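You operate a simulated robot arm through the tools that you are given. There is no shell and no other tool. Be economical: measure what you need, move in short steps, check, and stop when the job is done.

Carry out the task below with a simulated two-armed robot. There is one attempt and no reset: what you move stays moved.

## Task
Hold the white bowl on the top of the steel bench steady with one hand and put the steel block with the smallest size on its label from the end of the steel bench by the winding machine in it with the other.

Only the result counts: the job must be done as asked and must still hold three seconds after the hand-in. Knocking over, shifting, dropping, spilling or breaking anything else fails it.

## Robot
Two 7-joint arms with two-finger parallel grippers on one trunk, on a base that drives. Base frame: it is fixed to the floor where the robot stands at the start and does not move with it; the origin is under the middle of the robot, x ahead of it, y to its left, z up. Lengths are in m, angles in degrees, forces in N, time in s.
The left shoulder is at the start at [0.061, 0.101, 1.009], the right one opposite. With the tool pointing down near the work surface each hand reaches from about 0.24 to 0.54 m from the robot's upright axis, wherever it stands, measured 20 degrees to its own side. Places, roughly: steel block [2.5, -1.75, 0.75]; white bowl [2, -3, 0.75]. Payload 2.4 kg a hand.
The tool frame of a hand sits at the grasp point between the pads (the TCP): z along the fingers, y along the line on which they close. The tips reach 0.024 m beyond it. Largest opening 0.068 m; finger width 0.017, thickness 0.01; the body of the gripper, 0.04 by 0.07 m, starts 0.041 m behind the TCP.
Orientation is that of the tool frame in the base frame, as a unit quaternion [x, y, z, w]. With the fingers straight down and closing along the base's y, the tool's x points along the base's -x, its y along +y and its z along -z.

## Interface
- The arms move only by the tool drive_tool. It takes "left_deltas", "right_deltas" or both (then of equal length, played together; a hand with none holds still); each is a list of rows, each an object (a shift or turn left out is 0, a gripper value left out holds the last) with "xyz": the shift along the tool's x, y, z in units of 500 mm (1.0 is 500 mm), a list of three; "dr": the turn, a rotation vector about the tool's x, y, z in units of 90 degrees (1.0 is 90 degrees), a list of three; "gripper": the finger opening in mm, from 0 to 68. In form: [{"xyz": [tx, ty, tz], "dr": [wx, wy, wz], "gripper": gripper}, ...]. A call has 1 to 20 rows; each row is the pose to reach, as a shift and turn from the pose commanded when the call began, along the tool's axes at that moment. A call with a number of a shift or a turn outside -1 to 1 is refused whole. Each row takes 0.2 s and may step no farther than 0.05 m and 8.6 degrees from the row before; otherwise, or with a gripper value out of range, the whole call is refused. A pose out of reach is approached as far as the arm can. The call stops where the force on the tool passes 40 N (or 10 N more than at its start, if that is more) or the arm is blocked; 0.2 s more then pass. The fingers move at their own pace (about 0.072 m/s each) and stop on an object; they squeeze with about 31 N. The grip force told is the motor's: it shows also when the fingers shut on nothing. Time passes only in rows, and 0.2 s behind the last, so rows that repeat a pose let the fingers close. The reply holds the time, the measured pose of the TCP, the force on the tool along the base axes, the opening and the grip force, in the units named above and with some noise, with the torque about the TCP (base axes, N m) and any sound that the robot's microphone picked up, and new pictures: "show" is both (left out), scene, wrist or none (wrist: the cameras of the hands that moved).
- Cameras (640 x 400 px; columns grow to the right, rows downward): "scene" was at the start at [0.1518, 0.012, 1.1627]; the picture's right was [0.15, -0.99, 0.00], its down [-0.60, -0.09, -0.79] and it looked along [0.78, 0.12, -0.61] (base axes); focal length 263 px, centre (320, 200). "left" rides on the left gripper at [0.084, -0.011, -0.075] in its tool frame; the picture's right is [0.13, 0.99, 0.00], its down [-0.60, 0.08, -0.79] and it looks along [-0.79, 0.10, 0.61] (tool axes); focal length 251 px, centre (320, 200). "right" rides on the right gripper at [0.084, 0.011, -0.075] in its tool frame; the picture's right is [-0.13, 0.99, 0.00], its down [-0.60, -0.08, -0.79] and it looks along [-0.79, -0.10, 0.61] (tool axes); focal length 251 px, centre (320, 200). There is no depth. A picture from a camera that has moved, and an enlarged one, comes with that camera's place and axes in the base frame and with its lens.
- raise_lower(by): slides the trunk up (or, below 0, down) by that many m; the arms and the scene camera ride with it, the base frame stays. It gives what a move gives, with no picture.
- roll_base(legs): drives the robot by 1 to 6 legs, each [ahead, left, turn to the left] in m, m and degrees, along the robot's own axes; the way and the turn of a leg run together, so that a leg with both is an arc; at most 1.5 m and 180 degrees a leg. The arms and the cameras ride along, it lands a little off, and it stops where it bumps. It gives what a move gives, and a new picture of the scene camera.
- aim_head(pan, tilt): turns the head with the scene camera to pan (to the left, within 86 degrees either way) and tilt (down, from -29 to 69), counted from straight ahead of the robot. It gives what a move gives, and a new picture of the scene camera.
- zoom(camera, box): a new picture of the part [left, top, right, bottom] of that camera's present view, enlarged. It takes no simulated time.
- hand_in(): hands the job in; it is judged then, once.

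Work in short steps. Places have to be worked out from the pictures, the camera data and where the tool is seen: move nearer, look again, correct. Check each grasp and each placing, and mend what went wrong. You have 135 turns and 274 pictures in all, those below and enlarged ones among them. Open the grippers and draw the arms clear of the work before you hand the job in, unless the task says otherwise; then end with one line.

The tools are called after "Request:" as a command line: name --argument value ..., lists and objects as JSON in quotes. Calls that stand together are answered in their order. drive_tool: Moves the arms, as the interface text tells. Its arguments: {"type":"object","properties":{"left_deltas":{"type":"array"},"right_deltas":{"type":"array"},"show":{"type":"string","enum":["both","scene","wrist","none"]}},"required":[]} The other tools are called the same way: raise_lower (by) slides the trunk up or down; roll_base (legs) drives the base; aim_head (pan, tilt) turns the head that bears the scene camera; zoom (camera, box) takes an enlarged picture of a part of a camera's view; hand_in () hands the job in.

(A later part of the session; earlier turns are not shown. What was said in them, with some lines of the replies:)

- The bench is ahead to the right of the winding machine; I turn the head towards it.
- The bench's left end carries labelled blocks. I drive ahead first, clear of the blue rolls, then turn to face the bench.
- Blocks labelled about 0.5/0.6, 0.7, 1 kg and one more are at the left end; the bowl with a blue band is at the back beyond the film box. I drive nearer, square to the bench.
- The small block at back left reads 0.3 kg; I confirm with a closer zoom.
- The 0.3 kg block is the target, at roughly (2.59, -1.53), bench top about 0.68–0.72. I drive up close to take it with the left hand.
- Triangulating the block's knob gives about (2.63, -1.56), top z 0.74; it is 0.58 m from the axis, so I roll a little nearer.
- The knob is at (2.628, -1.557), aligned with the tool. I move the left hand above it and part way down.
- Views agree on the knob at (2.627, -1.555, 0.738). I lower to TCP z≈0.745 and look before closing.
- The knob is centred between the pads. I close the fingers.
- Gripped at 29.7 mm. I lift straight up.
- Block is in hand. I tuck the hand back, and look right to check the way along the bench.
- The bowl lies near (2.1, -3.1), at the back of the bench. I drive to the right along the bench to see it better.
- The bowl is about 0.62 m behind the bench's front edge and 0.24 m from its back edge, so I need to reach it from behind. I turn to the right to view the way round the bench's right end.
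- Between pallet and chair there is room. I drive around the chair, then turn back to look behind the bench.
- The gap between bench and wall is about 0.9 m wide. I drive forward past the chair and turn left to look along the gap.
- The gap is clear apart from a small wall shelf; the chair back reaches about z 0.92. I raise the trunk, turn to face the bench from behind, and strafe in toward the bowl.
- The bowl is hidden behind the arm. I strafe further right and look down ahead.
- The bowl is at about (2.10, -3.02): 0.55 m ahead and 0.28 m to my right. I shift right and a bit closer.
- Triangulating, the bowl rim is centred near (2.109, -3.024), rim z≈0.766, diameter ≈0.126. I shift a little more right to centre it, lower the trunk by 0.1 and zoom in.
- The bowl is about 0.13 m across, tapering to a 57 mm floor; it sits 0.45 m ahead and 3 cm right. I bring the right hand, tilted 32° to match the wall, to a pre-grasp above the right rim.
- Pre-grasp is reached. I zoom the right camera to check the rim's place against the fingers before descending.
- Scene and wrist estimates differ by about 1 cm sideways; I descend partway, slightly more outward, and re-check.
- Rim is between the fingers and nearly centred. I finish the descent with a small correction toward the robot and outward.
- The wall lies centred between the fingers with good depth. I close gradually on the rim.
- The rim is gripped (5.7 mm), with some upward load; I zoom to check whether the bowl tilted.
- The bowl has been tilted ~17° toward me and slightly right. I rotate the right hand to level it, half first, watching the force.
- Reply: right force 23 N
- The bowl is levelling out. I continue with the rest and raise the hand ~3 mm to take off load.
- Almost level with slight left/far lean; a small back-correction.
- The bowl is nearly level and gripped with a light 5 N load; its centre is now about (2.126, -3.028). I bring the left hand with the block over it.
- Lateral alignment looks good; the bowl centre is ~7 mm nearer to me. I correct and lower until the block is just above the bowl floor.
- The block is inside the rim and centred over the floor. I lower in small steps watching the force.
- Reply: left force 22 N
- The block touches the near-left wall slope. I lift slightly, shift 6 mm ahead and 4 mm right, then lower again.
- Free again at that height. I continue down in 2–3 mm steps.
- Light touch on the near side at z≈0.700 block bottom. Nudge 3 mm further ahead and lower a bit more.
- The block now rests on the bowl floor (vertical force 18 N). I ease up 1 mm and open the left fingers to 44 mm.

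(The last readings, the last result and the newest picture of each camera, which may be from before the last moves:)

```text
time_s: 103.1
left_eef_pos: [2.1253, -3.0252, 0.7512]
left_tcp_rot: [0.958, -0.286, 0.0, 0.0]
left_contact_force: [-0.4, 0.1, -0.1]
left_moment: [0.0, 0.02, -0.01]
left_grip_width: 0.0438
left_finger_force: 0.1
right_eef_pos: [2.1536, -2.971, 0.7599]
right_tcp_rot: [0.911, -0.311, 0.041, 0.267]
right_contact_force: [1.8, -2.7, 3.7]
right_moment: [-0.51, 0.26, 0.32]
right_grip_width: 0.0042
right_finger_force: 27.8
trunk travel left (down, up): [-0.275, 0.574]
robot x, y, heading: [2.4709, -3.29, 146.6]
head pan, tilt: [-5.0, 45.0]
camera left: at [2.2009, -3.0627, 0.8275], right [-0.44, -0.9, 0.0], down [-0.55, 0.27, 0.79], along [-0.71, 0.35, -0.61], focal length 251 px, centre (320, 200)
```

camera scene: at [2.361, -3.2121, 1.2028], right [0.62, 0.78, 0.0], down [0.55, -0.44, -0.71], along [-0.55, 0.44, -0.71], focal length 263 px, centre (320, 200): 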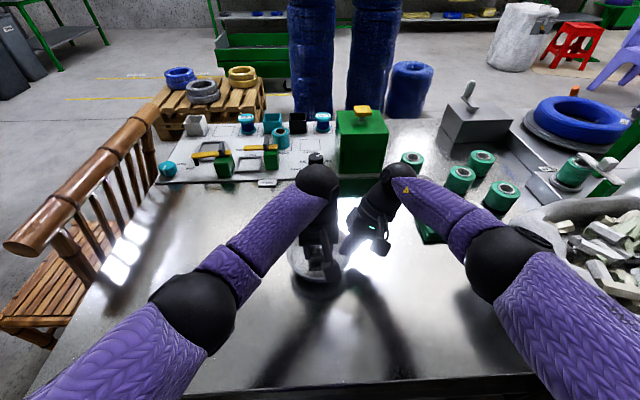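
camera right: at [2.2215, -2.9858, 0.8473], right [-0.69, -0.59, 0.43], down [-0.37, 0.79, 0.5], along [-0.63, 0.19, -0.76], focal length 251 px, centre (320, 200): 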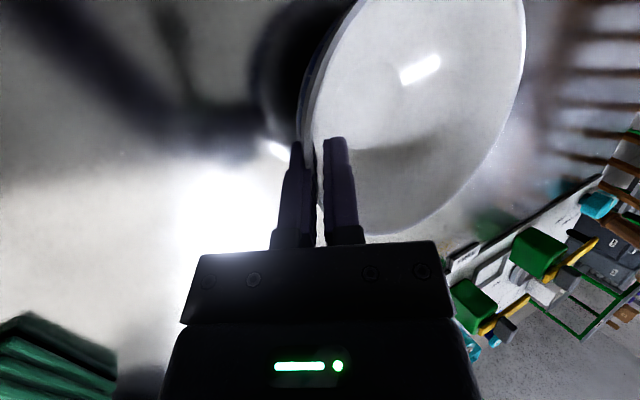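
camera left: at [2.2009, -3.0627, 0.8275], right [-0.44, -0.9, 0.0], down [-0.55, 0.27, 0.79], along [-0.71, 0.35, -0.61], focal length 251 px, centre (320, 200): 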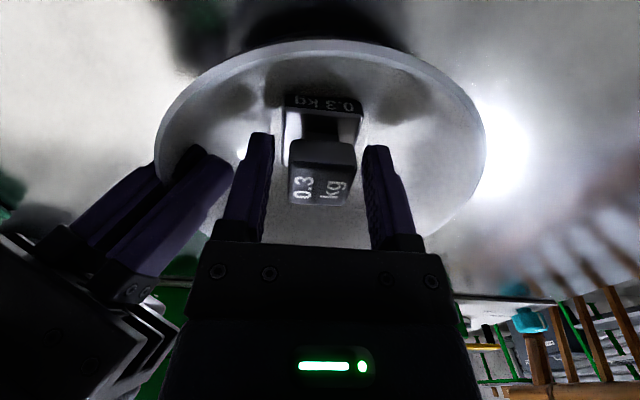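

Released cleanly and the block stays. I raise the left hand straight up and then move it to the left.

Request:
drive_tool --left_deltas '[{"xyz": [0, 0, -0.05]}, {"xyz": [0, 0, -0.13]}, {"xyz": [0, 0, -0.22]}, {"xyz": [0, 0, -0.31]}, {"xyz": [0, 0, -0.4]}, {"xyz": [0, 0.09, -0.44]}, {"xyz": [0.03, 0.18, -0.46]}, {"xyz": [0.07, 0.26, -0.48]}, {"xyz": [0.1, 0.34, -0.5]}, {"xyz": [0.13, 0.42, -0.5]}, {"xyz": [0.13, 0.42, -0.5]}]' --show "scene"

Request:
zoom --camera "scene" --box '[260, 190, 420, 310]'

```text
time_s: 105.5
left_eef_pos: [2.0636, -3.2371, 1.001]
left_tcp_rot: [0.958, -0.286, 0.001, 0.0]
left_contact_force: [0.3, -0.5, 0.2]
left_moment: [0.01, 0.02, -0.01]
left_grip_width: 0.0442
left_finger_force: 0.0
right_eef_pos: [2.1524, -2.9704, 0.7603]
right_tcp_rot: [0.912, -0.311, 0.04, 0.266]
right_contact_force: [2.1, 1.7, 6.8]
right_moment: [-0.38, 0.41, 0.03]
right_grip_width: 0.0039
right_finger_force: 27.2
trunk travel left (down, up): [-0.275, 0.574]
robot x, y, heading: [2.4697, -3.2889, 146.6]
head pan, tilt: [-5.0, 45.0]
camera scene: at [2.3611, -3.2124, 1.2028], right [0.62, 0.78, 0.0], down [0.55, -0.44, -0.71], along [-0.55, 0.44, -0.71], focal length 263 px, centre (320, 200)
```

scene: 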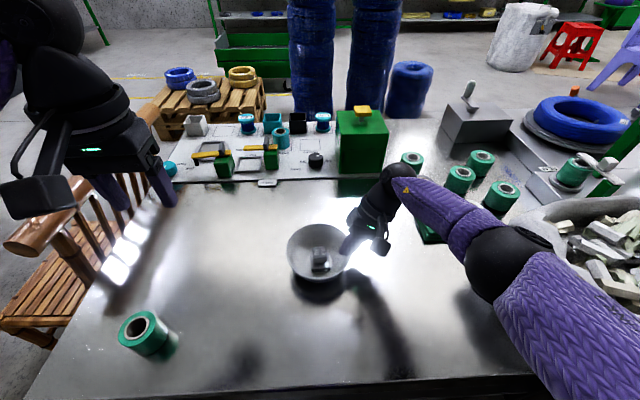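

```text
3.33 times, centred on (340, 250) of scene
camera zoom: at [2.3611, -3.2124, 1.2028], right [0.62, 0.78, 0.0], down [0.55, -0.44, -0.71], along [-0.55, 0.44, -0.71], focal length 878 px, centre (253, 33)
```

zoom: 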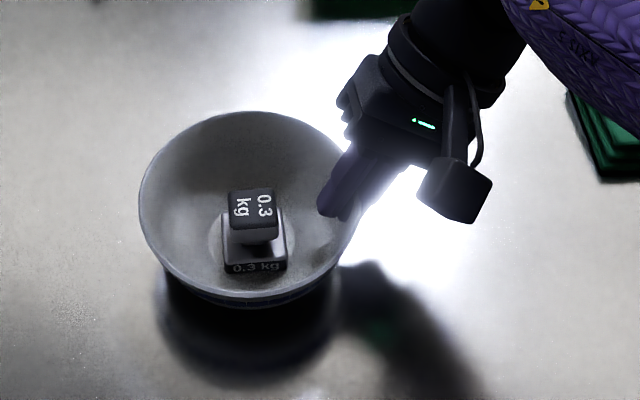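

The block sits in the bowl. Now I release the rim gently, opening only to 24 mm.

Request:
drive_tool --right_deltas '[{"gripper": 8}, {"gripper": 14}, {"gripper": 24}, {"gripper": 24}]' --show "wrist"

Request:
zoom --camera "scene" --box '[260, 190, 420, 310]'

```text
time_s: 106.5
left_eef_pos: [2.0634, -3.2364, 1.0011]
left_tcp_rot: [0.958, -0.286, 0.001, -0.001]
left_contact_force: [0.0, 0.5, 1.2]
left_moment: [0.05, -0.01, 0.0]
left_grip_width: 0.0441
left_finger_force: 0.1
right_eef_pos: [2.1539, -2.9711, 0.7587]
right_tcp_rot: [0.911, -0.311, 0.04, 0.267]
right_contact_force: [1.4, 0.0, -0.6]
right_moment: [0.0, 0.04, 0.03]
right_grip_width: 0.024
right_finger_force: 0.0
trunk travel left (down, up): [-0.275, 0.574]
robot x, y, heading: [2.4712, -3.2918, 146.5]
head pan, tilt: [-5.0, 45.0]
camera right: at [2.221, -2.9855, 0.8474], right [-0.69, -0.59, 0.43], down [-0.37, 0.79, 0.5], along [-0.63, 0.19, -0.76], focal length 251 px, centre (320, 200)
```

right: 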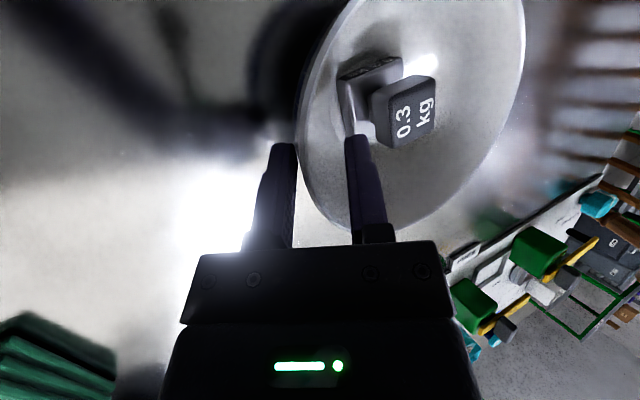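

```text
3.33 times, centred on (340, 250) of scene
camera zoom: at [2.3606, -3.2123, 1.2027], right [0.62, 0.78, 0.0], down [0.56, -0.44, -0.71], along [-0.55, 0.44, -0.71], focal length 878 px, centre (253, 33)
```

zoom: 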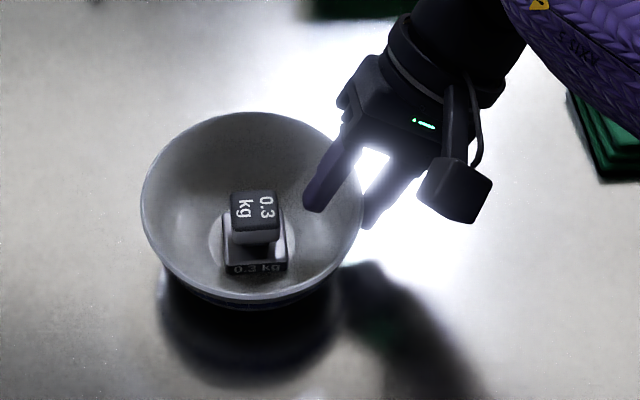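

Free of contact. I back the right hand out along its own axis, then up.

Request:
drive_tool --right_deltas '[{"xyz": [0, 0, -0.05]}, {"xyz": [0, 0, -0.12]}, {"xyz": [0, 0, -0.2]}, {"xyz": [0.05, 0.02, -0.28]}, {"xyz": [0.1, 0.05, -0.35]}, {"xyz": [0.1, 0.05, -0.35]}]' --show "scene"

Request:
zoom --camera "scene" --box '[240, 190, 400, 310]'

```text
time_s: 107.9
left_eef_pos: [2.064, -3.2365, 1.0008]
left_tcp_rot: [0.958, -0.287, 0.001, -0.001]
left_contact_force: [0.4, 0.8, -0.1]
left_moment: [-0.03, 0.01, -0.01]
left_grip_width: 0.0443
left_finger_force: 0.0
right_eef_pos: [2.1954, -2.9253, 0.9346]
right_tcp_rot: [0.911, -0.311, 0.041, 0.266]
right_contact_force: [0.2, 0.2, -0.1]
right_moment: [0.06, 0.0, -0.02]
right_grip_width: 0.024
right_finger_force: 0.0
trunk travel left (down, up): [-0.275, 0.574]
robot x, y, heading: [2.4697, -3.2871, 146.6]
head pan, tilt: [-5.0, 45.0]
camera scene: at [2.3607, -3.2123, 1.2027], right [0.62, 0.78, 0.0], down [0.56, -0.44, -0.71], along [-0.55, 0.44, -0.71], focal length 263 px, centre (320, 200)
```

scene: 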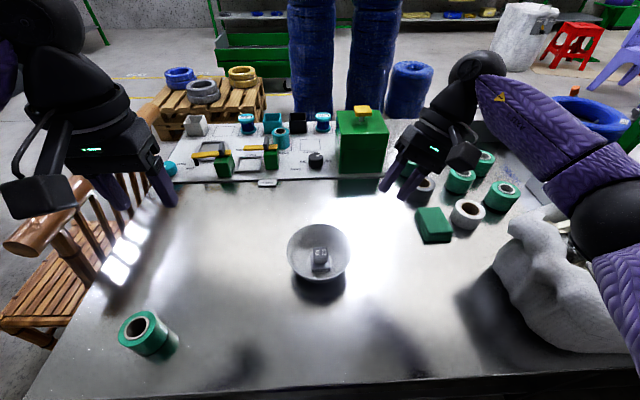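

```text
3.33 times, centred on (320, 250) of scene
camera zoom: at [2.3607, -3.2123, 1.2027], right [0.62, 0.78, 0.0], down [0.56, -0.44, -0.71], along [-0.55, 0.44, -0.71], focal length 878 px, centre (320, 33)
```

zoom: 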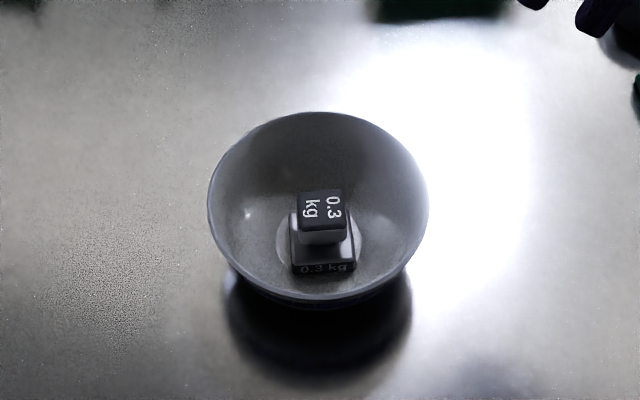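

The block stands level inside the upright bowl, and both hands are open and clear of it. I hand in.

Request:
hand_in

```text
The job is handed in.
```

The 0.3 kg steel block, the smallest by label, is in the white bowl, placed with the left hand while the right held the bowl's rim. The grip first tilted the bowl by about 17° and shifted it about 2 cm, and I levelled it before placing the block. Before the hand-in the bowl stood upright, both grippers were open and clear, and nothing else looked disturbed.
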